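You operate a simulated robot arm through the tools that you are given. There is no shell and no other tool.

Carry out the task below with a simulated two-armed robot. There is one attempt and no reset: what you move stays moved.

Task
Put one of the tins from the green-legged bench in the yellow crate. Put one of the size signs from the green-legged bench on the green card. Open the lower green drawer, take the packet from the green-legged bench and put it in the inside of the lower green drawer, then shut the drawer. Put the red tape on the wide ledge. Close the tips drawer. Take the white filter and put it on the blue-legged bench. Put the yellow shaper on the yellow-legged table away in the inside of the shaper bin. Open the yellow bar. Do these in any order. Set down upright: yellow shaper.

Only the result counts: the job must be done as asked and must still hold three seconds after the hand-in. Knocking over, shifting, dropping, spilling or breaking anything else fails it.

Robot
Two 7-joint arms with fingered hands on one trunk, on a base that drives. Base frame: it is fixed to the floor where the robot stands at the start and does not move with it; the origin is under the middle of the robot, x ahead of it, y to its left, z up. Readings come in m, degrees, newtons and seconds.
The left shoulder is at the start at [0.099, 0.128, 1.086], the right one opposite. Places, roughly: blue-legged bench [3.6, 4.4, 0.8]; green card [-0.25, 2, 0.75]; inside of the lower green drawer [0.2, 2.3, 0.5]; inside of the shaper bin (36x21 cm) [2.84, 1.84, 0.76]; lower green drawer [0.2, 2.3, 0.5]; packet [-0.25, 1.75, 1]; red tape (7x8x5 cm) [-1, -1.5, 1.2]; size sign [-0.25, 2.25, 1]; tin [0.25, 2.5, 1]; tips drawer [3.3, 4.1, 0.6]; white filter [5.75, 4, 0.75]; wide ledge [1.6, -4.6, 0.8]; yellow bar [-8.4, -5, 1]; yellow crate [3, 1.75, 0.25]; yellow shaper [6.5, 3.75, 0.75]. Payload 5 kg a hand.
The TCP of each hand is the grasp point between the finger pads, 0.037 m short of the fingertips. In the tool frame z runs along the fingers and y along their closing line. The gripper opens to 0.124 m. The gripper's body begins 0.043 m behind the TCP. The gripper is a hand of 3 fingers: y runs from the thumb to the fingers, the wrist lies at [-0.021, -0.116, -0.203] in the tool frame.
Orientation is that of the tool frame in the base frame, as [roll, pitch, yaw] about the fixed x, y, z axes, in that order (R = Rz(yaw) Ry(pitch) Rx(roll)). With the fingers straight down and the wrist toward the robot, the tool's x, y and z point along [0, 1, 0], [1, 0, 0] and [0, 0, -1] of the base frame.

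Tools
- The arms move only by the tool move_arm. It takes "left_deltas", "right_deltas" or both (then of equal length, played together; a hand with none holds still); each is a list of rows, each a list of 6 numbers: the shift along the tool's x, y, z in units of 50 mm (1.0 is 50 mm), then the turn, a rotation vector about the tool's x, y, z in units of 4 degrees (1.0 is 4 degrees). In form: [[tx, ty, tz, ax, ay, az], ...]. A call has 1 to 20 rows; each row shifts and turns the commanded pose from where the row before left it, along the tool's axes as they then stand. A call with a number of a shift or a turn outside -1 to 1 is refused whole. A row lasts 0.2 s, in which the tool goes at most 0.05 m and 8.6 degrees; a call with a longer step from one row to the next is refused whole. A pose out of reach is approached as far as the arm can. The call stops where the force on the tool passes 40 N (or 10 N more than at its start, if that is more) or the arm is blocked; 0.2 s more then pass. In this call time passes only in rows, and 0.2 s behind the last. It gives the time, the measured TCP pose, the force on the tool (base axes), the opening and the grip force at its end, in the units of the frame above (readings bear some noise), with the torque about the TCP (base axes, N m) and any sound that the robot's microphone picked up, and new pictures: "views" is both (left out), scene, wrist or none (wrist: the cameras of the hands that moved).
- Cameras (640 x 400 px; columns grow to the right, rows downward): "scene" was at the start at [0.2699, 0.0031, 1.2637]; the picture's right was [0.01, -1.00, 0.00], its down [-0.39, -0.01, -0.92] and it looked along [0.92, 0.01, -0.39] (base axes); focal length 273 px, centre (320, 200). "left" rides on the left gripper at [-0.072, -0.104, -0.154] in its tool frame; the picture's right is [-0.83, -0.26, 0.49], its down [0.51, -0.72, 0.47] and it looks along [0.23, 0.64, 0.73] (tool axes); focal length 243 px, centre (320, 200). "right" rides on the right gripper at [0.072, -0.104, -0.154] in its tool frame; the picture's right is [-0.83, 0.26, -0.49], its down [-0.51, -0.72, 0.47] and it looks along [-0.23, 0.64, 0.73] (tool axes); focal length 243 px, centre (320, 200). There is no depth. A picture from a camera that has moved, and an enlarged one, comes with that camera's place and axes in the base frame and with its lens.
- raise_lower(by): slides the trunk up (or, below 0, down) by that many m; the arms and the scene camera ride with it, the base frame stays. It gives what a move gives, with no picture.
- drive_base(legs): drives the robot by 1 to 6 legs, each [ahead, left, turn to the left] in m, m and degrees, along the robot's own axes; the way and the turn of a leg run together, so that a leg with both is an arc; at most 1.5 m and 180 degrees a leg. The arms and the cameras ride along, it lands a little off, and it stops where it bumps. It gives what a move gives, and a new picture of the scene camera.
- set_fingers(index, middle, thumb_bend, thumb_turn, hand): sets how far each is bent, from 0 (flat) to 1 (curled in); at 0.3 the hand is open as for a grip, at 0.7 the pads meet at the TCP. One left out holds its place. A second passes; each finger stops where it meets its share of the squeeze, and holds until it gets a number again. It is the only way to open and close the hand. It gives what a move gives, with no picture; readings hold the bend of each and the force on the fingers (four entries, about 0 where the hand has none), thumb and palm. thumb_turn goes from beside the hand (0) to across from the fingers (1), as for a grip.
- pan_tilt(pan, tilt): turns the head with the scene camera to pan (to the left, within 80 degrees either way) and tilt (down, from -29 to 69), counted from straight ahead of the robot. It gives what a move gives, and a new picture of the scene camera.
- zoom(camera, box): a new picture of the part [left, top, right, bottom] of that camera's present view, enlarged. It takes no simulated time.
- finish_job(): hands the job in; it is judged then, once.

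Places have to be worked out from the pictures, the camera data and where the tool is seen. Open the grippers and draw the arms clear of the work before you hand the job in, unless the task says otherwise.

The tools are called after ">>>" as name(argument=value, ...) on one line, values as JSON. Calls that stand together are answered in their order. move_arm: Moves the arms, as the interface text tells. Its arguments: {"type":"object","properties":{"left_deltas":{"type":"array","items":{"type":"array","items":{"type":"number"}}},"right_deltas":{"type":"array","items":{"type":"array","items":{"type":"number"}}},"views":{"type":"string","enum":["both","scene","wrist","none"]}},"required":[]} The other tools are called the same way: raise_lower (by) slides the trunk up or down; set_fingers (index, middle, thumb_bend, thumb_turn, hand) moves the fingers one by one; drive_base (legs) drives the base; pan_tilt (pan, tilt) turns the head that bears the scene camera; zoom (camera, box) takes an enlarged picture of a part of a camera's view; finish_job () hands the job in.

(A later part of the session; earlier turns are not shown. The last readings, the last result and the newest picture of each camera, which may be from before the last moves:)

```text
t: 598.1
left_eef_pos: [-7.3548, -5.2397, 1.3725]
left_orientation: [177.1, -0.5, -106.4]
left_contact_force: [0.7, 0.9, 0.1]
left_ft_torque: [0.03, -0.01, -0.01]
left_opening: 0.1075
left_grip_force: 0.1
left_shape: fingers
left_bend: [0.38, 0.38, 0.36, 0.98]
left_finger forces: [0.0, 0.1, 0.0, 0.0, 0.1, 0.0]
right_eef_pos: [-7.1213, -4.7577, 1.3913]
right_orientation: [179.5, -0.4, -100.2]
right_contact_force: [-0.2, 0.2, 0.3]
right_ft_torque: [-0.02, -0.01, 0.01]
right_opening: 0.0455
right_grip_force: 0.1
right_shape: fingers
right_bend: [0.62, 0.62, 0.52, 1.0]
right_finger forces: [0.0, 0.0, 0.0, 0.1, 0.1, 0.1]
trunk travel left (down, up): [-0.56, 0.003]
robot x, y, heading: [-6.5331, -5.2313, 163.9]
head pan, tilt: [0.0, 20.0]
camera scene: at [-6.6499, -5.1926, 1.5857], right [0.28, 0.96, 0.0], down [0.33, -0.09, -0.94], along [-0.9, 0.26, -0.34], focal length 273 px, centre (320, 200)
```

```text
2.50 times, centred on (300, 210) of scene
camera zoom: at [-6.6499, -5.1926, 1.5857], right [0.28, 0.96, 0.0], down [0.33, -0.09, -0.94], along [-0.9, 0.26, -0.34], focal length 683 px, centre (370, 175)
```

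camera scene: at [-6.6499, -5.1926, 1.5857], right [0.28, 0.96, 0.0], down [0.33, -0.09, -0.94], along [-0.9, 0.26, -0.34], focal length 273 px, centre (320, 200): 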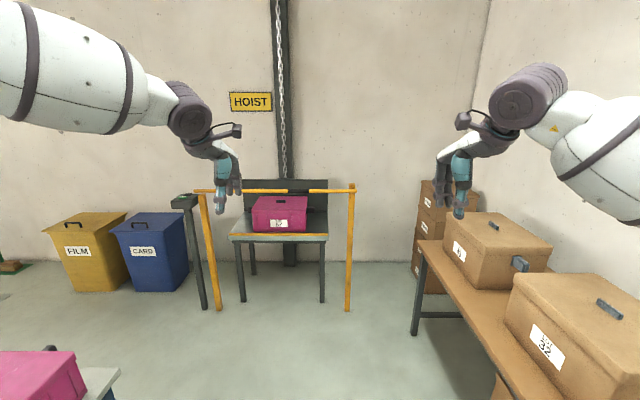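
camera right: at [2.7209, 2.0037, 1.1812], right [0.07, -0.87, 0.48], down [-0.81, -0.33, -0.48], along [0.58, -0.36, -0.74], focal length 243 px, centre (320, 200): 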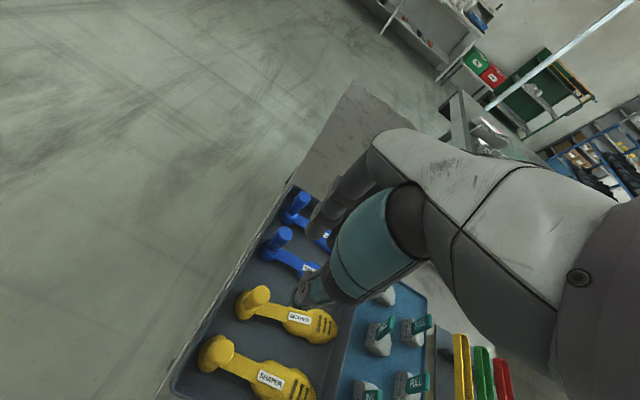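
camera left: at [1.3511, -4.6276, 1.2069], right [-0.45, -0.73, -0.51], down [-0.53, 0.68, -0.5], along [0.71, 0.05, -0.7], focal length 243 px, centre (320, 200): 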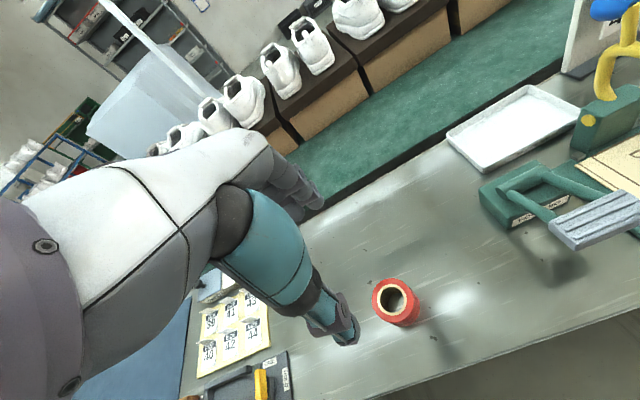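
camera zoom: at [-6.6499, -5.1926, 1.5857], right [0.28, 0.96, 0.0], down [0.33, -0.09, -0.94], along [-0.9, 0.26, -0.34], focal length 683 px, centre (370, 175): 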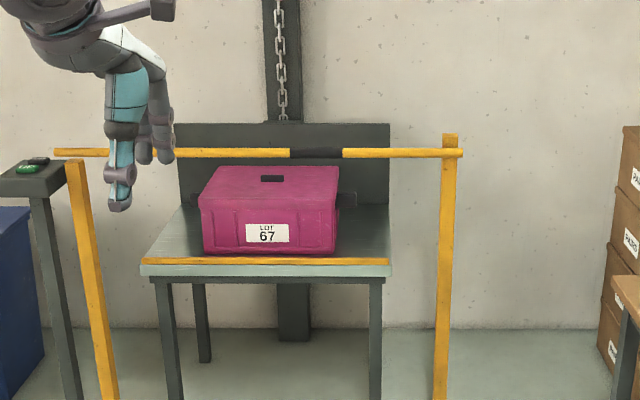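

The bar's black grip is at ≈(-8.35,-4.85,1.02), 0.36 m from the pivot at the north post. Retract the left hand out of the bar's way first, then approach.

>>> move_arm(left_deltas=[[0.2, -0.9, 0.2, 0, 0, 0], [0.2, -0.9, 0.2, 0, 0, 0], [0.2, -0.9, 0.2, 0, 0, 0], [0.2, -0.9, 0.2, 0, 0, 0], [0.2, -0.9, 0.2, 0, 0, 0], [0.2, -0.9, 0.2, 0, 0, 0]], views="none")

>>> drive_base(legs=[[0.75, 0.3, 0]])

>>> pan_tilt(pan=0, tilt=30)

```text
t: 599.5
left_eef_pos: [-7.1129, -5.3715, 1.3006]
left_orientation: [177.1, -0.4, -106.4]
left_contact_force: [-0.6, -0.5, 0.3]
left_ft_torque: [0.0, 0.08, -0.01]
left_opening: 0.1073
left_grip_force: 0.1
left_shape: fingers
left_bend: [0.38, 0.38, 0.36, 0.98]
left_finger forces: [0.0, 0.1, 0.1, 0.0, 0.1, 0.1]
right_eef_pos: [-7.12, -4.7601, 1.3914]
right_orientation: [179.3, -0.5, -100.2]
right_contact_force: [1.3, -1.0, 1.0]
right_ft_torque: [0.04, 0.04, -0.02]
right_opening: 0.0455
right_grip_force: 0.0
right_shape: fingers
right_bend: [0.62, 0.62, 0.52, 1.0]
right_finger forces: [0.1, 0.0, 0.0, 0.1, 0.0, 0.0]
trunk travel left (down, up): [-0.56, 0.003]
robot x, y, heading: [-6.5326, -5.2257, 163.9]
head pan, tilt: [0.0, 20.0]
```

```text
t: 603.9
left_eef_pos: [-7.9258, -5.4532, 1.3017]
left_orientation: [177.2, -0.5, -105.9]
left_contact_force: [1.1, 0.0, 0.1]
left_ft_torque: [0.02, 0.02, 0.03]
left_opening: 0.1073
left_grip_force: 0.1
left_shape: fingers
left_bend: [0.38, 0.38, 0.36, 0.98]
left_finger forces: [0.0, 0.1, 0.0, 0.0, 0.0, 0.0]
right_eef_pos: [-7.9344, -4.8409, 1.3919]
right_orientation: [179.4, -0.6, -99.9]
right_contact_force: [1.4, -0.4, 0.3]
right_ft_torque: [-0.01, 0.02, 0.02]
right_opening: 0.0456
right_grip_force: 0.0
right_shape: fingers
right_bend: [0.62, 0.62, 0.52, 1.0]
right_finger forces: [0.0, 0.0, 0.0, 0.0, 0.1, 0.0]
trunk travel left (down, up): [-0.56, 0.003]
robot x, y, heading: [-7.3475, -5.3042, 164.4]
head pan, tilt: [0.0, 20.0]
camera scene: at [-7.4608, -5.274, 1.5856], right [0.27, 0.96, 0.0], down [0.33, -0.09, -0.94], along [-0.91, 0.25, -0.34], focal length 273 px, centre (320, 200)
```

scene: 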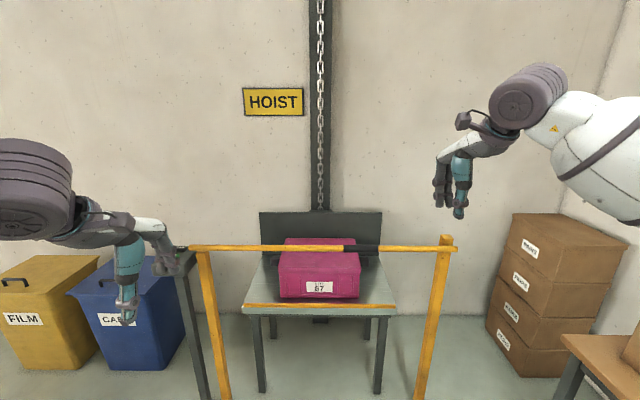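

```text
t: 604.6
left_eef_pos: [-7.9262, -5.4534, 1.2995]
left_orientation: [177.3, -0.4, -105.9]
left_contact_force: [-0.6, 0.4, -0.9]
left_ft_torque: [-0.01, 0.01, -0.01]
left_opening: 0.1074
left_grip_force: 0.0
left_shape: fingers
left_bend: [0.38, 0.38, 0.36, 0.98]
left_finger forces: [0.0, 0.0, 0.0, 0.0, 0.0, 0.0]
right_eef_pos: [-7.9357, -4.8426, 1.3896]
right_orientation: [179.7, -0.5, -99.9]
right_contact_force: [-0.2, 0.1, -0.4]
right_ft_torque: [0.0, 0.02, 0.0]
right_opening: 0.0459
right_grip_force: 0.1
right_shape: fingers
right_bend: [0.62, 0.62, 0.52, 1.0]
right_finger forces: [0.0, 0.0, 0.0, 0.0, 0.0, 0.0]
trunk travel left (down, up): [-0.56, 0.003]
robot x, y, heading: [-7.3423, -5.3073, 164.3]
head pan, tilt: [0.0, 30.0]
camera scene: at [-7.4598, -5.2749, 1.5694], right [0.27, 0.96, 0.0], down [0.48, -0.13, -0.87], along [-0.83, 0.23, -0.5], focal length 273 px, centre (320, 200)
```

scene: 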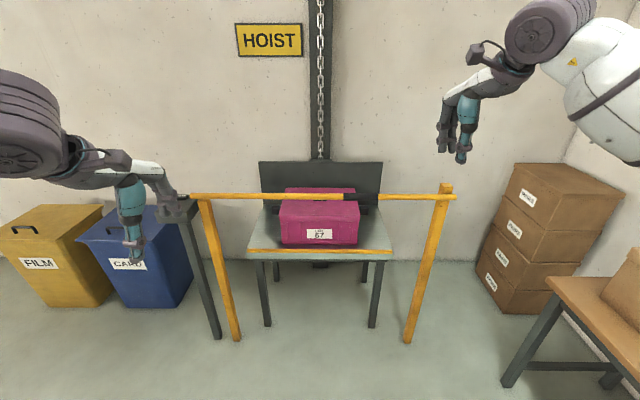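

Zoom on both ends of the bar to determine how it pivots.

>>> zoom(camera="scene", box=[340, 160, 480, 260])

>>> zoom(camera="scene", box=[160, 160, 300, 260])

```text
4.00 times, centred on (410, 210) of scene
camera zoom: at [-7.4598, -5.2749, 1.5694], right [0.27, 0.96, 0.0], down [0.48, -0.13, -0.87], along [-0.83, 0.23, -0.5], focal length 1093 px, centre (-40, 160)
```

zoom: 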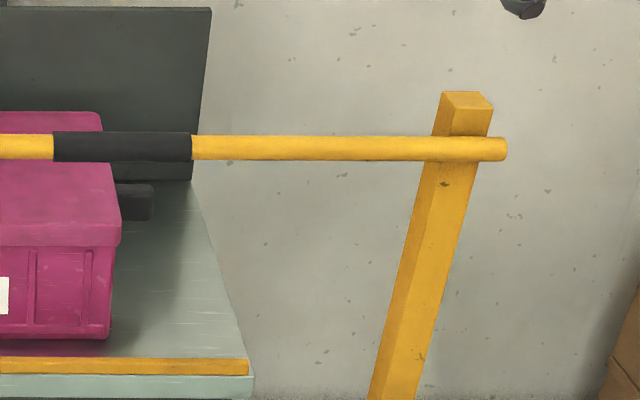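

```text
4.00 times, centred on (230, 210) of scene
camera zoom: at [-7.4598, -5.2749, 1.5694], right [0.27, 0.96, 0.0], down [0.48, -0.13, -0.87], along [-0.83, 0.23, -0.5], focal length 1093 px, centre (680, 160)
```

zoom: 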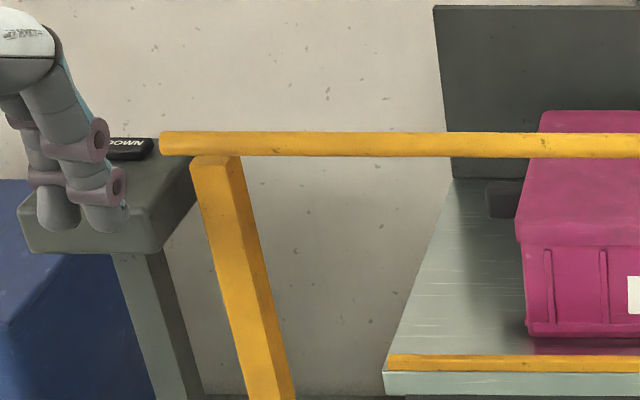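

The bar is a boom: pivoted on the front of the north post, resting on the south post. I'll grip the black band (−8.347,−4.855,1.023) with the right hand and lift along the arc. Drive forward 0.25 m first.

>>> set_fingers(hand="right", index=0.45, middle=0.45, thumb_bend=0.38)

>>> drive_base(legs=[[0.24, 0, 0]])

>>> pan_tilt(pan=-10, tilt=40)

```text
t: 605.6
left_eef_pos: [-7.9271, -5.4533, 1.3001]
left_orientation: [177.3, -0.5, -106.0]
left_contact_force: [0.7, 0.6, 0.4]
left_ft_torque: [-0.01, -0.02, 0.03]
left_opening: 0.1078
left_grip_force: 0.1
left_shape: fingers
left_bend: [0.38, 0.38, 0.36, 0.98]
left_finger forces: [0.1, 0.0, 0.0, 0.0, 0.0, 0.0]
right_eef_pos: [-7.9373, -4.8403, 1.3906]
right_orientation: [179.6, -0.5, -99.8]
right_contact_force: [-0.4, -0.5, 0.0]
right_ft_torque: [-0.01, 0.01, -0.06]
right_opening: 0.0934
right_grip_force: 0.0
right_shape: fingers
right_bend: [0.45, 0.45, 0.38, 0.99]
right_finger forces: [0.0, 0.0, 0.1, 0.0, 0.0, 0.0]
trunk travel left (down, up): [-0.56, 0.003]
robot x, y, heading: [-7.3402, -5.3093, 164.3]
head pan, tilt: [0.0, 30.0]
```

```text
t: 607.4
left_eef_pos: [-8.1467, -5.3925, 1.3024]
left_orientation: [177.0, -0.6, -106.0]
left_contact_force: [-0.5, 0.2, 0.0]
left_ft_torque: [0.01, 0.05, 0.02]
left_opening: 0.1076
left_grip_force: 0.1
left_shape: fingers
left_bend: [0.38, 0.38, 0.36, 0.98]
left_finger forces: [0.0, 0.0, 0.0, 0.0, 0.1, 0.0]
right_eef_pos: [-8.1565, -4.782, 1.3935]
right_orientation: [179.3, -0.5, -100.0]
right_contact_force: [0.7, 0.3, 0.1]
right_ft_torque: [0.06, 0.06, -0.02]
right_opening: 0.0935
right_grip_force: 0.1
right_shape: fingers
right_bend: [0.45, 0.45, 0.38, 0.99]
right_finger forces: [0.0, 0.0, 0.0, 0.1, 0.0, 0.1]
trunk travel left (down, up): [-0.56, 0.003]
robot x, y, heading: [-7.5677, -5.2442, 164.4]
head pan, tilt: [0.0, 30.0]
camera scene: at [-7.6791, -5.2136, 1.5701], right [0.27, 0.96, 0.0], down [0.48, -0.13, -0.87], along [-0.84, 0.23, -0.5], focal length 273 px, centre (320, 200)
```

scene: 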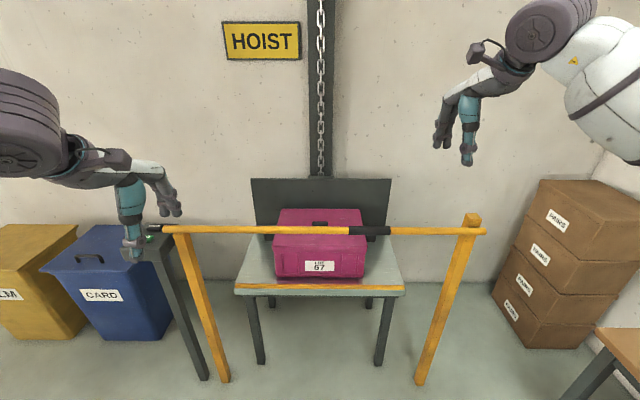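

```text
t: 608.1
left_eef_pos: [-8.1497, -5.3919, 1.3004]
left_orientation: [177.2, -0.5, -105.9]
left_contact_force: [-0.2, 0.0, -0.5]
left_ft_torque: [0.03, 0.02, 0.02]
left_opening: 0.1075
left_grip_force: 0.0
left_shape: fingers
left_bend: [0.38, 0.38, 0.36, 0.98]
left_finger forces: [0.0, 0.0, 0.1, 0.0, 0.0, 0.1]
right_eef_pos: [-8.1599, -4.779, 1.391]
right_orientation: [179.5, -0.6, -99.8]
right_contact_force: [0.1, 0.3, 0.1]
right_ft_torque: [-0.03, 0.02, 0.01]
right_opening: 0.0932
right_grip_force: 0.0
right_shape: fingers
right_bend: [0.45, 0.45, 0.38, 0.99]
right_finger forces: [0.1, 0.1, 0.1, 0.0, 0.1, 0.1]
trunk travel left (down, up): [-0.56, 0.003]
robot x, y, heading: [-7.5644, -5.2474, 164.2]
head pan, tilt: [-10.0, 40.0]
camera scene: at [-7.6731, -5.2001, 1.5541], right [0.43, 0.9, 0.0], down [0.58, -0.28, -0.77], along [-0.69, 0.33, -0.64], focal length 273 px, centre (320, 200)
```

scene: 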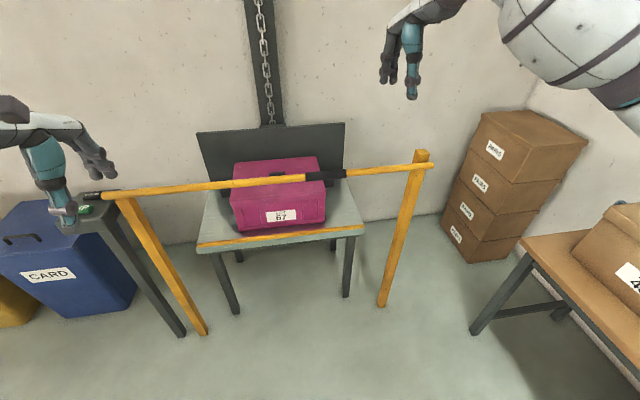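

Move the right hand above the black band (z≈1.10), aligning yaw to the bar.

>>> move_arm(right_deltas=[[0, 0, 0, 0, 0, 0.75], [0, 0, 0, 0, 0, 0.75], [0.274, 0.368, 0.647, 0, 0, 0], [0.274, 0.368, 0.647, 0, 0, 0], [0.274, 0.368, 0.647, 0, 0, 0], [0.274, 0.368, 0.647, 0, 0, 0], [0.274, 0.368, 0.647, 0, 0, 0], [0.274, 0.368, 0.647, 0, 0, 0], [0.274, 0.368, 0.647, 0, 0, 0], [0.274, 0.368, 0.647, 0, 0, 0], [0.274, 0.368, 0.647, 0, 0, 0]], views="both")

```text
t: 610.5
left_eef_pos: [-8.1529, -5.3914, 1.2976]
left_orientation: [177.4, -0.4, -105.8]
left_contact_force: [-0.8, 0.2, -0.5]
left_ft_torque: [-0.01, -0.04, 0.02]
left_opening: 0.1076
left_grip_force: 0.2
left_shape: fingers
left_bend: [0.38, 0.38, 0.36, 0.98]
left_finger forces: [0.0, 0.0, 0.0, 0.0, 0.1, 0.0]
right_eef_pos: [-8.3586, -4.8553, 1.0998]
right_orientation: [179.7, -0.5, -105.9]
right_contact_force: [-0.2, 0.0, -1.3]
right_ft_torque: [0.02, 0.0, 0.0]
right_opening: 0.0938
right_grip_force: 0.1
right_shape: fingers
right_bend: [0.45, 0.45, 0.38, 0.99]
right_finger forces: [0.1, 0.0, 0.0, 0.0, 0.0, 0.1]
trunk travel left (down, up): [-0.56, 0.003]
robot x, y, heading: [-7.5673, -5.2469, 164.6]
head pan, tilt: [-10.0, 40.0]
camera scene: at [-7.6764, -5.2, 1.5536], right [0.43, 0.9, 0.0], down [0.58, -0.28, -0.77], along [-0.69, 0.33, -0.64], focal length 273 px, centre (320, 200)
camera right: at [-8.2793, -4.9526, 1.2542], right [-0.02, 0.87, 0.49], down [0.83, 0.29, -0.48], along [-0.56, 0.39, -0.73], focal length 243 px, centre (320, 200)
```

scene: 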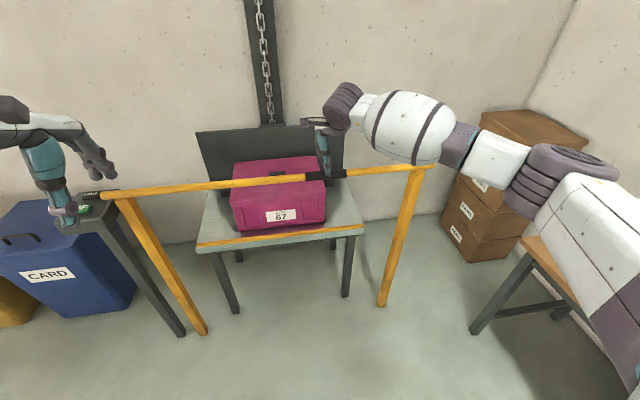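
right: 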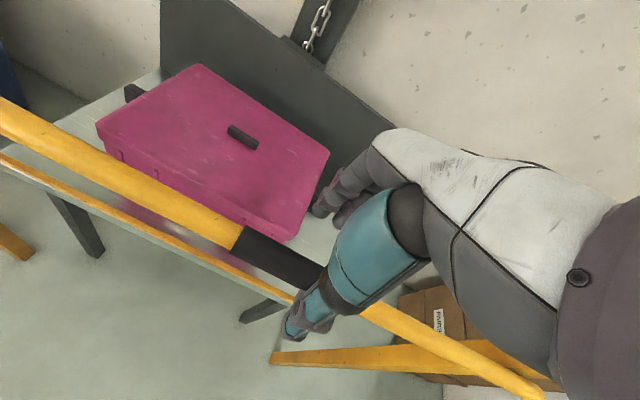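

The bar is aligned between thumb and fingers. Descend to TCP z≈1.033.

>>> move_arm(right_deltas=[[0, -0.05, 0.5, 0, 0, 0], [0, 0, 0.5, 0, 0, 0], [0, 0, 0.33, 0, 0, 0]], views="both")

>>> zoom(camera="right", box=[230, 150, 430, 350])

```text
t: 611.3
left_eef_pos: [-8.1507, -5.3914, 1.2991]
left_orientation: [177.3, -0.5, -106.0]
left_contact_force: [-0.6, 0.4, -0.5]
left_ft_torque: [-0.01, 0.01, 0.02]
left_opening: 0.1075
left_grip_force: 0.1
left_shape: fingers
left_bend: [0.38, 0.38, 0.36, 0.98]
left_finger forces: [0.1, 0.1, 0.0, 0.0, 0.0, 0.0]
right_eef_pos: [-8.3549, -4.8575, 1.0342]
right_orientation: [179.7, -0.5, -105.8]
right_contact_force: [0.6, -0.4, -0.2]
right_ft_torque: [0.0, 0.02, -0.03]
right_opening: 0.0937
right_grip_force: 0.0
right_shape: fingers
right_bend: [0.45, 0.45, 0.38, 0.99]
right_finger forces: [0.0, 0.0, 0.1, 0.1, 0.0, 0.0]
trunk travel left (down, up): [-0.56, 0.003]
robot x, y, heading: [-7.5667, -5.2433, 164.4]
head pan, tilt: [-10.0, 40.0]
camera scene: at [-7.6745, -5.1996, 1.5539], right [0.43, 0.9, 0.0], down [0.58, -0.28, -0.77], along [-0.69, 0.33, -0.64], focal length 273 px, centre (320, 200)
camera right: at [-8.2737, -4.9534, 1.1886], right [-0.02, 0.87, 0.49], down [0.83, 0.29, -0.48], along [-0.56, 0.39, -0.73], focal length 243 px, centre (320, 200)
```

scene: 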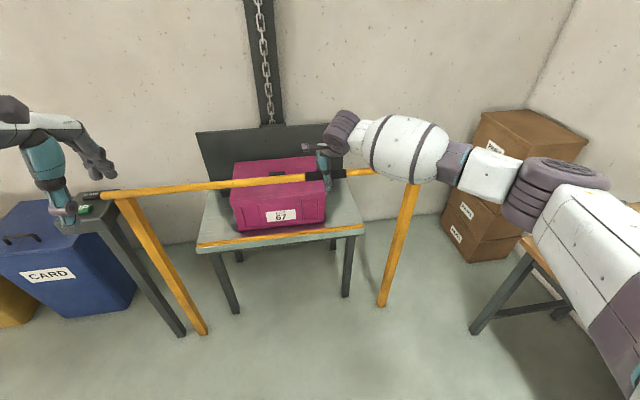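
right: 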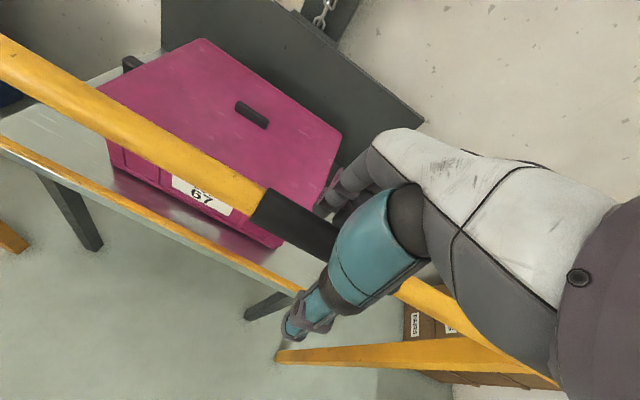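

```text
2.00 times, centred on (330, 250) of right
camera zoom: at [-8.2737, -4.9534, 1.1886], right [-0.02, 0.87, 0.49], down [0.83, 0.29, -0.48], along [-0.56, 0.39, -0.73], focal length 485 px, centre (300, 100)
```

zoom: 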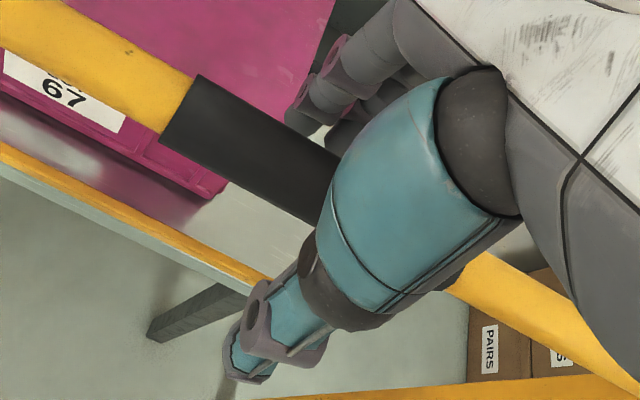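

Close on the bar and test a small lift.

>>> set_fingers(hand="right", index=0.72, middle=0.72, thumb_bend=0.7)

>>> move_arm(right_deltas=[[0, 0, -0.3, 0, 0.4, 0], [0, 0, -0.5, 0, 0.6, 0]], views="both")

```text
t: 612.3
left_eef_pos: [-8.1521, -5.3901, 1.2989]
left_orientation: [177.4, -0.6, -106.0]
left_contact_force: [-0.1, 0.4, -0.2]
left_ft_torque: [-0.01, -0.04, 0.03]
left_opening: 0.1075
left_grip_force: 0.1
left_shape: fingers
left_bend: [0.38, 0.38, 0.36, 0.98]
left_finger forces: [0.0, 0.0, 0.0, 0.1, 0.0, 0.1]
right_eef_pos: [-8.3568, -4.8559, 1.0344]
right_orientation: [179.6, -0.6, -105.9]
right_contact_force: [-18.1, 6.4, -1.6]
right_ft_torque: [0.12, 0.4, 0.03]
right_opening: 0.0241
right_grip_force: 13.1
right_shape: fingers
right_bend: [0.71, 0.63, 0.67, 1.0]
right_finger forces: [11.4, 9.5, 0.0, 0.1, 4.9, 0.1]
trunk travel left (down, up): [-0.56, 0.003]
robot x, y, heading: [-7.566, -5.2486, 164.5]
head pan, tilt: [-10.0, 40.0]
```

```text
t: 612.9
left_eef_pos: [-8.1523, -5.3887, 1.2996]
left_orientation: [177.4, -0.6, -105.9]
left_contact_force: [0.5, 0.4, 0.7]
left_ft_torque: [-0.01, 0.03, 0.03]
left_opening: 0.1075
left_grip_force: 0.1
left_shape: fingers
left_bend: [0.38, 0.38, 0.36, 0.98]
left_finger forces: [0.0, 0.0, 0.0, 0.0, 0.1, 0.1]
right_eef_pos: [-8.3561, -4.8539, 1.0764]
right_orientation: [179.6, -4.6, -105.9]
right_contact_force: [-20.2, 7.8, -2.1]
right_ft_torque: [0.06, 0.44, 0.01]
right_opening: 0.0242
right_grip_force: 13.1
right_shape: fingers
right_bend: [0.71, 0.63, 0.67, 1.0]
right_finger forces: [11.2, 11.7, 0.1, 0.0, 4.1, 0.1]
trunk travel left (down, up): [-0.56, 0.003]
robot x, y, heading: [-7.5668, -5.2472, 164.7]
head pan, tilt: [-10.0, 40.0]
camera scene: at [-7.6757, -5.1983, 1.554], right [0.43, 0.9, 0.0], down [0.58, -0.28, -0.77], along [-0.69, 0.33, -0.64], focal length 273 px, centre (320, 200)
camera right: at [-8.2708, -4.9391, 1.2345], right [-0.01, 0.9, 0.43], down [0.82, 0.25, -0.52], along [-0.57, 0.34, -0.74], focal length 243 px, centre (320, 200)
```

scene: 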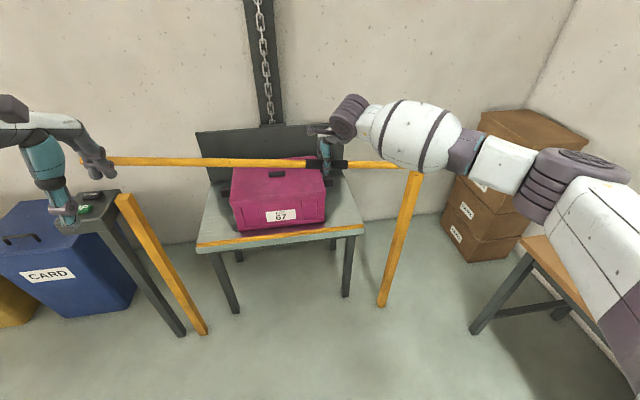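
right: 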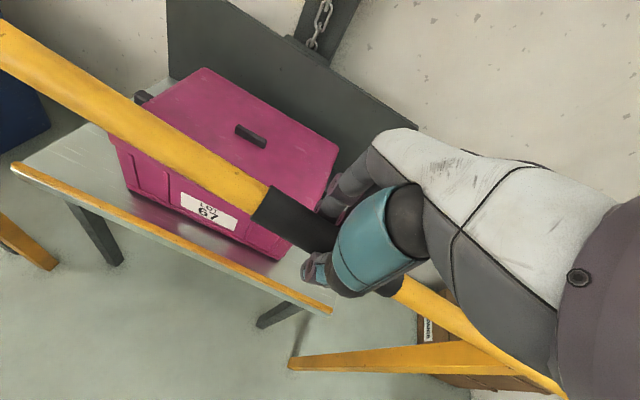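

The bar lifts as a boom. Continue following the arc: each row up ~2.5 cm with 4° rotation about the hand's closing axis.

>>> move_arm(right_deltas=[[-0.02, 0.08, -0.507, 0, 1, 0], [-0.02, 0, -0.507, 0, 1, 0], [-0.02, 0, -0.507, 0, 1, 0], [-0.02, 0, -0.507, 0, 1, 0], [-0.02, 0, -0.507, 0, 1, 0]], views="both")

```text
t: 614.1
left_eef_pos: [-8.152, -5.3896, 1.3015]
left_orientation: [177.3, -0.6, -106.0]
left_contact_force: [0.1, 0.3, 0.8]
left_ft_torque: [0.02, -0.01, 0.01]
left_opening: 0.1077
left_grip_force: 0.0
left_shape: fingers
left_bend: [0.38, 0.38, 0.36, 0.98]
left_finger forces: [0.0, 0.0, 0.1, 0.1, 0.0, 0.0]
right_eef_pos: [-8.3501, -4.8225, 1.1973]
right_orientation: [179.5, -24.7, -105.7]
right_contact_force: [-7.4, 12.6, -4.6]
right_ft_torque: [0.09, 0.05, -0.13]
right_opening: 0.0183
right_grip_force: 10.4
right_shape: fingers
right_bend: [0.71, 0.71, 0.67, 1.0]
right_finger forces: [10.3, 4.8, 0.1, 0.0, 5.6, 0.1]
trunk travel left (down, up): [-0.56, 0.003]
robot x, y, heading: [-7.5637, -5.2486, 164.6]
head pan, tilt: [-10.0, 40.0]
camera scene: at [-7.6745, -5.1974, 1.554], right [0.43, 0.9, 0.0], down [0.58, -0.28, -0.77], along [-0.69, 0.33, -0.64], focal length 273 px, centre (320, 200)
camera right: at [-8.2493, -4.8518, 1.3658], right [0.01, 0.99, 0.1], down [0.76, 0.06, -0.65], along [-0.65, 0.09, -0.76], focal length 243 px, centre (320, 200)
```

scene: 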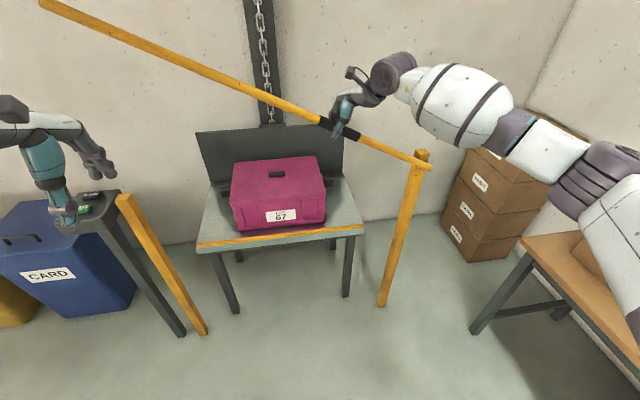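
right: 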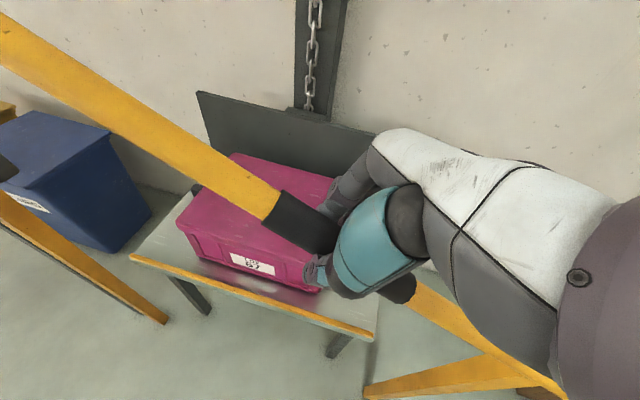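

Works well (≈27°). Continue the arc.

>>> move_arm(right_deltas=[[-0.04, 0, -0.507, 0, 1, 0], [-0.04, 0, -0.507, 0, 1, 0], [-0.04, 0, -0.507, 0, 1, 0], [-0.04, 0, -0.507, 0, 1, 0], [-0.04, 0, -0.507, 0, 1, 0]], views="both")

```text
t: 615.3
left_eef_pos: [-8.1511, -5.3875, 1.3005]
left_orientation: [177.3, -0.7, -105.9]
left_contact_force: [0.1, -0.2, 0.2]
left_ft_torque: [-0.03, 0.0, -0.02]
left_opening: 0.1075
left_grip_force: 0.1
left_shape: fingers
left_bend: [0.38, 0.38, 0.36, 0.98]
left_finger forces: [0.1, 0.1, 0.0, 0.0, 0.1, 0.0]
right_eef_pos: [-8.3295, -4.746, 1.2977]
right_orientation: [179.6, -44.8, -105.6]
right_contact_force: [-1.9, 9.3, -7.3]
right_ft_torque: [0.12, -0.07, -0.07]
right_opening: 0.0181
right_grip_force: 10.2
right_shape: fingers
right_bend: [0.71, 0.71, 0.66, 1.0]
right_finger forces: [8.5, 4.1, 0.0, 0.1, 7.6, 0.1]
trunk travel left (down, up): [-0.56, 0.003]
robot x, y, heading: [-7.5667, -5.2499, 164.3]
head pan, tilt: [-10.0, 40.0]
camera scene: at [-7.6748, -5.1959, 1.5538], right [0.43, 0.9, 0.0], down [0.58, -0.28, -0.77], along [-0.69, 0.33, -0.64], focal length 273 px, centre (320, 200)
camera right: at [-8.2127, -4.7204, 1.4571], right [0.0, 0.97, -0.23], down [0.7, -0.17, -0.7], along [-0.72, -0.16, -0.68], focal length 243 px, centre (320, 200)
```

scene: 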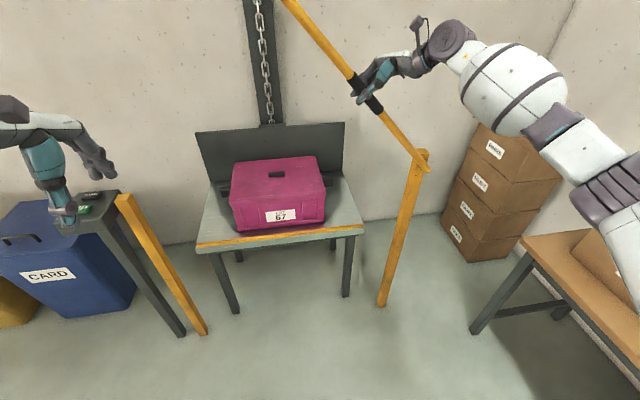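
right: 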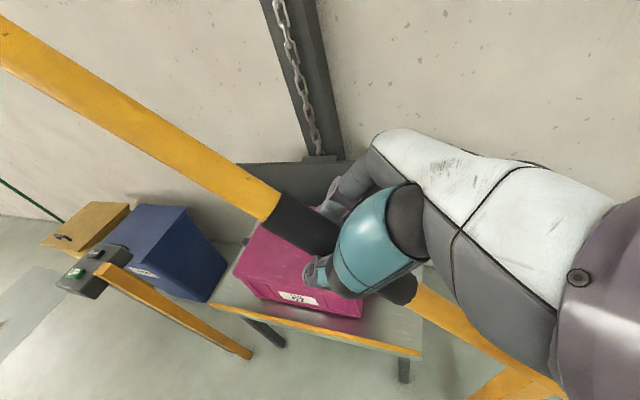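

≈47° now. Continue.

>>> move_arm(right_deltas=[[-0.04, 0, -0.507, 0, 1, 0], [-0.04, 0, -0.507, 0, 1, 0], [-0.04, 0, -0.507, 0, 1, 0], [-0.04, 0, -0.507, 0, 1, 0]], views="both")

```text
t: 616.3
left_eef_pos: [-8.1512, -5.3885, 1.3003]
left_orientation: [177.4, -0.5, -106.0]
left_contact_force: [-0.2, 0.1, 0.2]
left_ft_torque: [0.01, 0.01, -0.01]
left_opening: 0.1073
left_grip_force: 0.1
left_shape: fingers
left_bend: [0.38, 0.38, 0.36, 0.98]
left_finger forces: [0.0, 0.0, 0.0, 0.0, 0.0, 0.1]
right_eef_pos: [-8.3053, -4.6678, 1.3543]
right_orientation: [179.3, -60.8, -105.2]
right_contact_force: [-3.3, 4.6, -10.5]
right_ft_torque: [0.08, -0.08, -0.1]
right_opening: 0.018
right_grip_force: 10.7
right_shape: fingers
right_bend: [0.71, 0.71, 0.66, 1.0]
right_finger forces: [8.8, 4.2, 0.0, 0.0, 7.7, 0.1]
trunk travel left (down, up): [-0.56, 0.003]
robot x, y, heading: [-7.5641, -5.2473, 164.7]
head pan, tilt: [-10.0, 40.0]
camera scene: at [-7.676, -5.1964, 1.5537], right [0.43, 0.9, 0.0], down [0.58, -0.28, -0.76], along [-0.69, 0.33, -0.64], focal length 273 px, centre (320, 200)
camera right: at [-8.1789, -4.6011, 1.4919], right [-0.03, 0.88, -0.48], down [0.65, -0.35, -0.68], along [-0.76, -0.33, -0.56], focal length 243 px, centre (320, 200)
```

scene: 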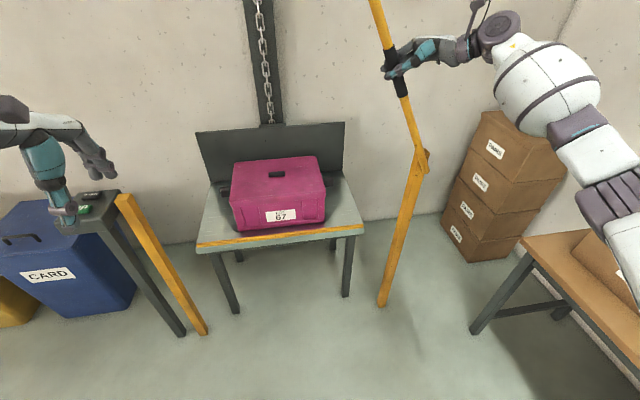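
right: 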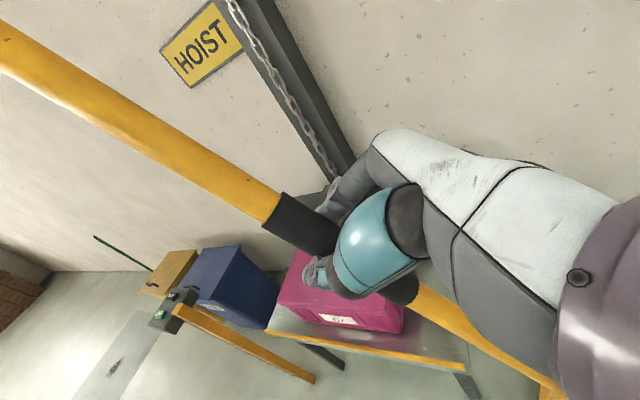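

≈62°. Continue toward the upper stop, watching force.

>>> move_arm(right_deltas=[[-0.04, 0, -0.507, 0, 1, 0], [-0.04, 0, -0.507, 0, 1, 0], [-0.04, 0, -0.507, 0, 1, 0]], views="both")

```text
t: 617.1
left_eef_pos: [-8.1513, -5.3881, 1.3]
left_orientation: [177.3, -0.6, -106.0]
left_contact_force: [0.6, -0.1, -0.5]
left_ft_torque: [0.01, -0.02, 0.01]
left_opening: 0.1075
left_grip_force: 0.1
left_shape: fingers
left_bend: [0.38, 0.38, 0.36, 0.98]
left_finger forces: [0.1, 0.1, 0.0, 0.0, 0.0, 0.0]
right_eef_pos: [-8.2863, -4.5987, 1.3819]
right_orientation: [178.8, -72.7, -104.8]
right_contact_force: [0.6, 3.9, -11.1]
right_ft_torque: [0.09, -0.07, 0.02]
right_opening: 0.0181
right_grip_force: 9.9
right_shape: fingers
right_bend: [0.71, 0.71, 0.66, 1.0]
right_finger forces: [7.5, 3.5, 0.1, 0.1, 9.1, 0.1]
trunk travel left (down, up): [-0.56, 0.003]
robot x, y, heading: [-7.5673, -5.2455, 164.3]
head pan, tilt: [-10.0, 40.0]
camera scene: at [-7.6755, -5.197, 1.5538], right [0.43, 0.9, 0.0], down [0.58, -0.28, -0.77], along [-0.69, 0.33, -0.64], focal length 273 px, centre (320, 200)
camera right: at [-8.1517, -4.5068, 1.4963], right [-0.06, 0.76, -0.64], down [0.61, -0.48, -0.63], along [-0.79, -0.43, -0.44], focal length 243 px, centre (320, 200)
```

scene: 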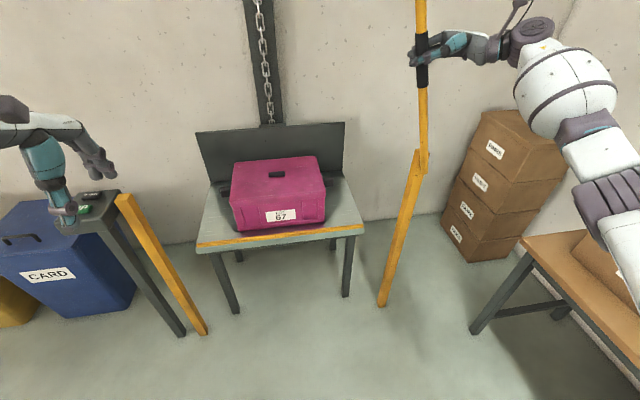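
right: 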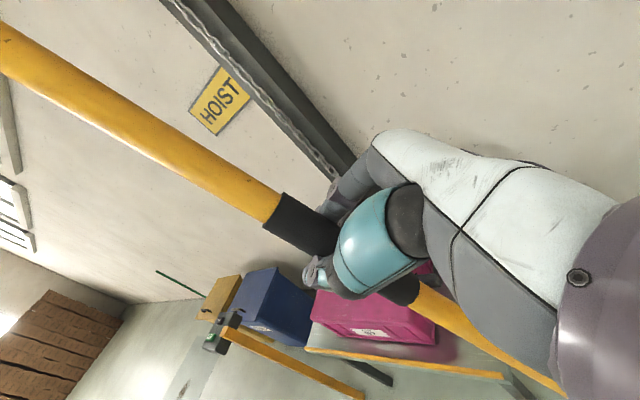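

≈73–75°. Continue a bit more to reach the stop.

>>> move_arm(right_deltas=[[-0.04, 0, -0.5, 0, 1, 0], [-0.04, 0, -0.5, 0, 1, 0]], views="scene")

```text
t: 617.7
left_eef_pos: [-8.151, -5.3881, 1.2998]
left_orientation: [177.2, -0.6, -106.0]
left_contact_force: [0.1, 0.3, -1.2]
left_ft_torque: [-0.04, 0.0, 0.01]
left_opening: 0.1075
left_grip_force: 0.1
left_shape: fingers
left_bend: [0.38, 0.38, 0.36, 0.98]
left_finger forces: [0.0, 0.0, 0.0, 0.0, 0.0, 0.0]
right_eef_pos: [-8.2732, -4.5516, 1.3904]
right_orientation: [178.1, -80.6, -104.1]
right_contact_force: [1.4, 2.7, -11.6]
right_ft_torque: [0.05, -0.11, 0.04]
right_opening: 0.0181
right_grip_force: 10.0
right_shape: fingers
right_bend: [0.71, 0.71, 0.66, 1.0]
right_finger forces: [7.0, 3.2, 0.0, 0.1, 10.0, 0.0]
trunk travel left (down, up): [-0.56, 0.003]
robot x, y, heading: [-7.5686, -5.2476, 164.5]
head pan, tilt: [-10.0, 40.0]
camera scene: at [-7.6751, -5.1965, 1.5538], right [0.43, 0.9, 0.0], down [0.58, -0.28, -0.77], along [-0.69, 0.33, -0.64], focal length 273 px, centre (320, 200)
```

scene: 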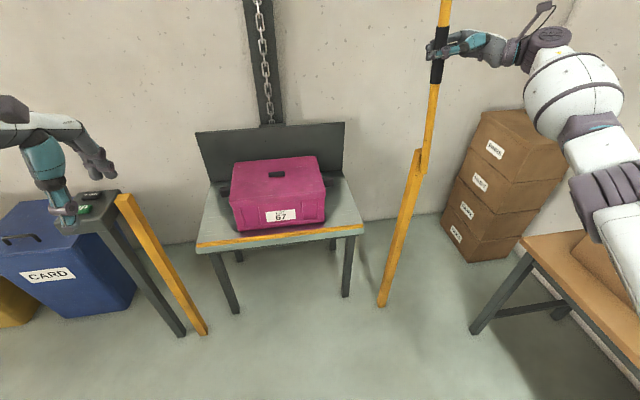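

Nearly vertical with no stop yet. Continue a little further.

>>> move_arm(right_deltas=[[-0.04, 0, -0.5, 0, 1, 0], [-0.04, 0, -0.5, 0, 1, 0]], views="both")

```text
t: 618.3
left_eef_pos: [-8.1512, -5.3876, 1.3007]
left_orientation: [177.3, -0.6, -105.9]
left_contact_force: [-0.1, 0.8, -0.5]
left_ft_torque: [0.0, 0.0, -0.01]
left_opening: 0.1077
left_grip_force: 0.1
left_shape: fingers
left_bend: [0.38, 0.38, 0.36, 0.98]
left_finger forces: [0.0, 0.0, 0.0, 0.1, 0.0, 0.0]
right_eef_pos: [-8.2581, -4.5036, 1.3954]
right_orientation: [165.4, -88.7, -91.4]
right_contact_force: [2.1, 2.7, -10.6]
right_ft_torque: [0.11, -0.05, 0.05]
right_opening: 0.0177
right_grip_force: 9.6
right_shape: fingers
right_bend: [0.71, 0.71, 0.66, 1.0]
right_finger forces: [7.0, 3.0, 0.0, 0.1, 9.8, 0.0]
trunk travel left (down, up): [-0.56, 0.003]
robot x, y, heading: [-7.5649, -5.2462, 164.5]
head pan, tilt: [-10.0, 40.0]
camera scene: at [-7.675, -5.196, 1.5538], right [0.43, 0.9, 0.0], down [0.58, -0.28, -0.77], along [-0.69, 0.33, -0.64], focal length 273 px, centre (320, 200)
camera right: at [-8.1165, -4.3848, 1.4701], right [-0.12, 0.56, -0.82], down [0.56, -0.64, -0.52], along [-0.82, -0.52, -0.24], focal length 243 px, centre (320, 200)
```

scene: 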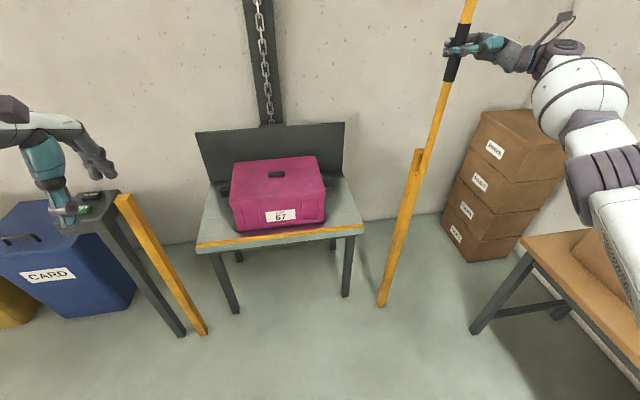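
right: 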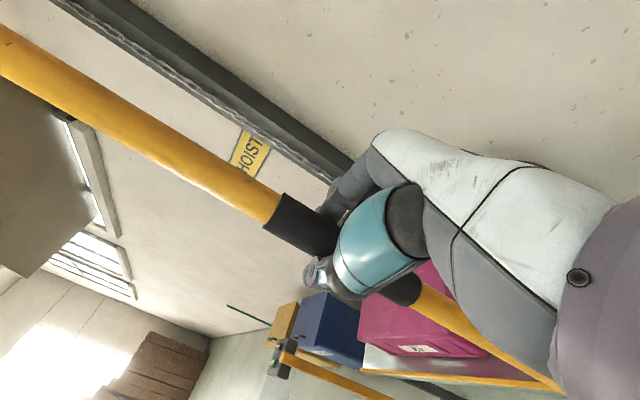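

About 90° reached. Try one or two more steps to find the stop so it stays open.

>>> move_arm(right_deltas=[[-0.04, 0, -0.5, 0, 1, 0], [-0.04, 0, -0.5, 0, 1, 0]], views="scene")

```text
t: 618.9
left_eef_pos: [-8.1544, -5.391, 1.2993]
left_orientation: [177.4, -0.5, -105.8]
left_contact_force: [-0.4, 0.3, 0.5]
left_ft_torque: [0.0, -0.02, -0.02]
left_opening: 0.1074
left_grip_force: 0.0
left_shape: fingers
left_bend: [0.38, 0.38, 0.36, 0.98]
left_finger forces: [0.0, 0.0, 0.0, 0.0, 0.0, 0.0]
right_eef_pos: [-8.2407, -4.4684, 1.3911]
right_orientation: [4.1, -83.3, 70.4]
right_contact_force: [-16.4, 3.6, 1.9]
right_ft_torque: [-0.1, 0.03, -0.15]
right_opening: 0.0177
right_grip_force: 9.7
right_shape: fingers
right_bend: [0.71, 0.67, 0.69, 1.0]
right_finger forces: [12.1, 5.6, 0.0, 0.1, 1.2, 0.1]
right hand out of reach, approached as far as the arm can: row 2
trunk travel left (down, up): [-0.56, 0.003]
robot x, y, heading: [-7.5648, -5.2429, 164.8]
head pan, tilt: [-10.0, 40.0]
camera scene: at [-7.6787, -5.1984, 1.5538], right [0.43, 0.9, 0.0], down [0.58, -0.28, -0.76], along [-0.69, 0.33, -0.65], focal length 273 px, centre (320, 200)
```

scene: 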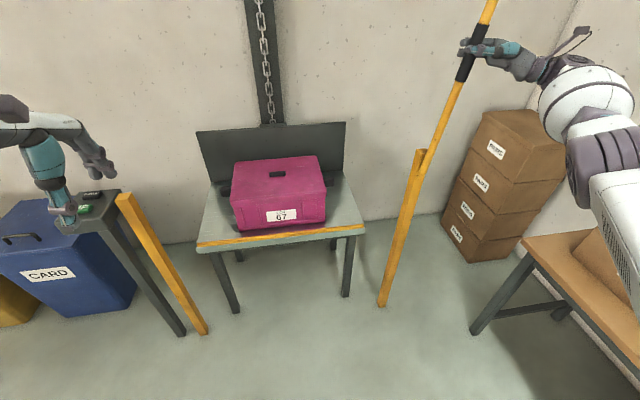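

The bar is slightly past vertical and still balanced. Loosen the grip slightly (fingers still around it) to see whether it stays.

>>> set_fingers(hand="right", index=0.62, middle=0.62, thumb_bend=0.55)

>>> zoom(camera="scene", box=[380, 0, 560, 220])

```text
t: 619.9
left_eef_pos: [-8.1512, -5.3914, 1.2989]
left_orientation: [177.3, -0.5, -106.0]
left_contact_force: [-0.7, -0.3, 0.8]
left_ft_torque: [0.01, 0.01, 0.02]
left_opening: 0.1073
left_grip_force: 0.0
left_shape: fingers
left_bend: [0.38, 0.38, 0.36, 0.98]
left_finger forces: [0.0, 0.1, 0.1, 0.0, 0.0, 0.0]
right_eef_pos: [-8.2354, -4.4673, 1.3903]
right_orientation: [3.6, -83.3, 70.5]
right_contact_force: [-6.8, 2.8, 4.9]
right_ft_torque: [-0.04, 0.0, -0.11]
right_opening: 0.0483
right_grip_force: 3.5
right_shape: fingers
right_bend: [0.57, 0.62, 0.55, 1.0]
right_finger forces: [7.4, 0.0, 0.0, 0.1, 0.0, 0.1]
trunk travel left (down, up): [-0.56, 0.003]
robot x, y, heading: [-7.5684, -5.2447, 164.2]
head pan, tilt: [-10.0, 40.0]
```

```text
1.82 times, centred on (470, 110) of scene
camera zoom: at [-7.6754, -5.1993, 1.5539], right [0.43, 0.9, 0.0], down [0.58, -0.28, -0.77], along [-0.69, 0.33, -0.64], focal length 497 px, centre (47, 364)
```

zoom: 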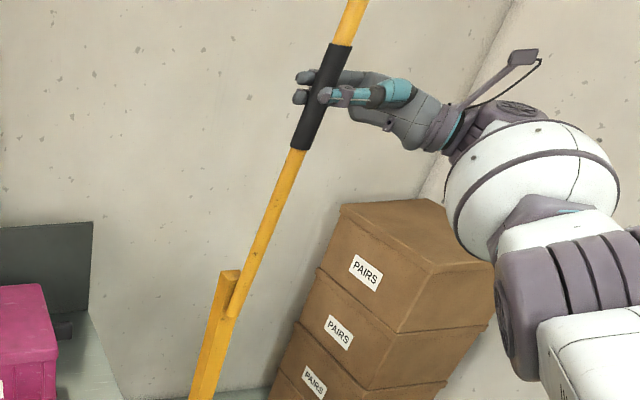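

Bar seems to stay. Open the hand fully (the palm is on the side it could fall to) and check that it remains.

>>> set_fingers(hand="right", index=0.35, middle=0.35, thumb_bend=0.3)

>>> zoom(camera="scene", box=[380, 0, 560, 220])

```text
t: 620.9
left_eef_pos: [-8.1505, -5.3912, 1.3006]
left_orientation: [177.1, -0.5, -105.9]
left_contact_force: [0.5, 0.2, -0.5]
left_ft_torque: [0.0, 0.01, -0.01]
left_opening: 0.1075
left_grip_force: 0.0
left_shape: fingers
left_bend: [0.38, 0.38, 0.36, 0.98]
left_finger forces: [0.1, 0.0, 0.1, 0.0, 0.0, 0.0]
right_eef_pos: [-8.2334, -4.4682, 1.3894]
right_orientation: [3.9, -83.3, 70.3]
right_contact_force: [0.1, 0.0, -0.1]
right_ft_torque: [0.01, -0.02, -0.02]
right_opening: 0.1205
right_grip_force: 0.0
right_shape: fingers
right_bend: [0.35, 0.35, 0.3, 0.98]
right_finger forces: [0.1, 0.0, 0.0, 0.0, 0.0, 0.0]
trunk travel left (down, up): [-0.56, 0.003]
robot x, y, heading: [-7.5642, -5.2458, 164.1]
head pan, tilt: [-10.0, 40.0]
```

```text
1.82 times, centred on (470, 110) of scene
camera zoom: at [-7.6738, -5.1996, 1.554], right [0.43, 0.9, 0.0], down [0.58, -0.28, -0.77], along [-0.69, 0.33, -0.64], focal length 497 px, centre (47, 364)
```

zoom: 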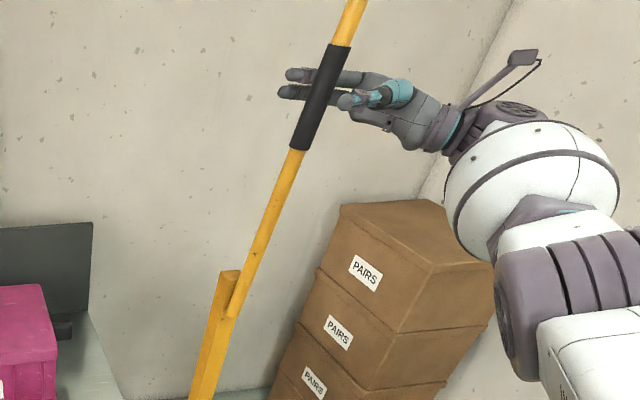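

The bar stays put with zero contact force. Withdraw the hand sideways by shifting the base right 0.16 m.

>>> drive_base(legs=[[0, -0.16, 0]])

>>> zoom(camera="scene", box=[340, 0, 560, 220])

```text
t: 622.9
left_eef_pos: [-8.1072, -5.2417, 1.3005]
left_orientation: [177.4, -0.4, -105.8]
left_contact_force: [-0.4, -1.0, 0.2]
left_ft_torque: [0.0, -0.02, 0.0]
left_opening: 0.1076
left_grip_force: 0.0
left_shape: fingers
left_bend: [0.38, 0.38, 0.36, 0.98]
left_finger forces: [0.0, 0.0, 0.0, 0.0, 0.0, 0.0]
right_eef_pos: [-8.1955, -4.3185, 1.3912]
right_orientation: [3.3, -83.6, 71.0]
right_contact_force: [-0.7, -0.9, -0.1]
right_ft_torque: [-0.01, 0.0, 0.0]
right_opening: 0.1208
right_grip_force: 0.1
right_shape: fingers
right_bend: [0.35, 0.35, 0.3, 0.98]
right_finger forces: [0.0, 0.0, 0.1, 0.0, 0.1, 0.1]
trunk travel left (down, up): [-0.56, 0.003]
robot x, y, heading: [-7.5266, -5.093, 164.7]
head pan, tilt: [-10.0, 40.0]
camera scene: at [-7.6323, -5.0492, 1.554], right [0.43, 0.9, 0.0], down [0.58, -0.28, -0.77], along [-0.69, 0.33, -0.64], focal length 273 px, centre (320, 200)
```

scene: 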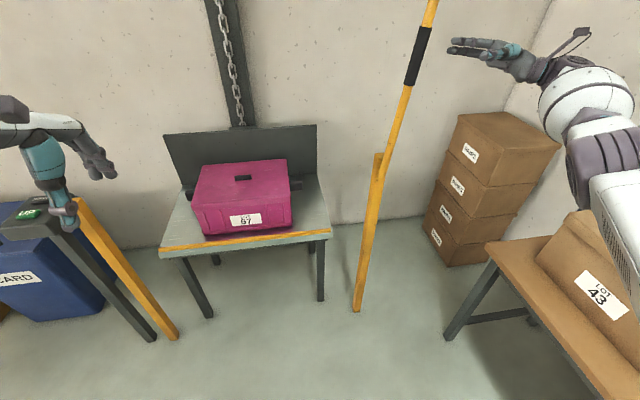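

```text
1.82 times, centred on (450, 110) of scene
camera zoom: at [-7.6323, -5.0492, 1.554], right [0.43, 0.9, 0.0], down [0.58, -0.28, -0.77], along [-0.69, 0.33, -0.64], focal length 497 px, centre (84, 364)
```

zoom: 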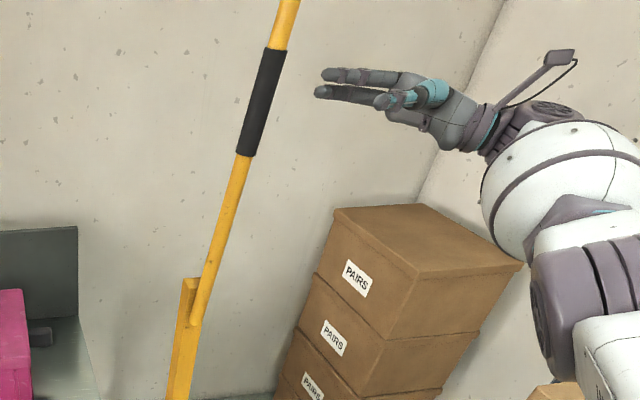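

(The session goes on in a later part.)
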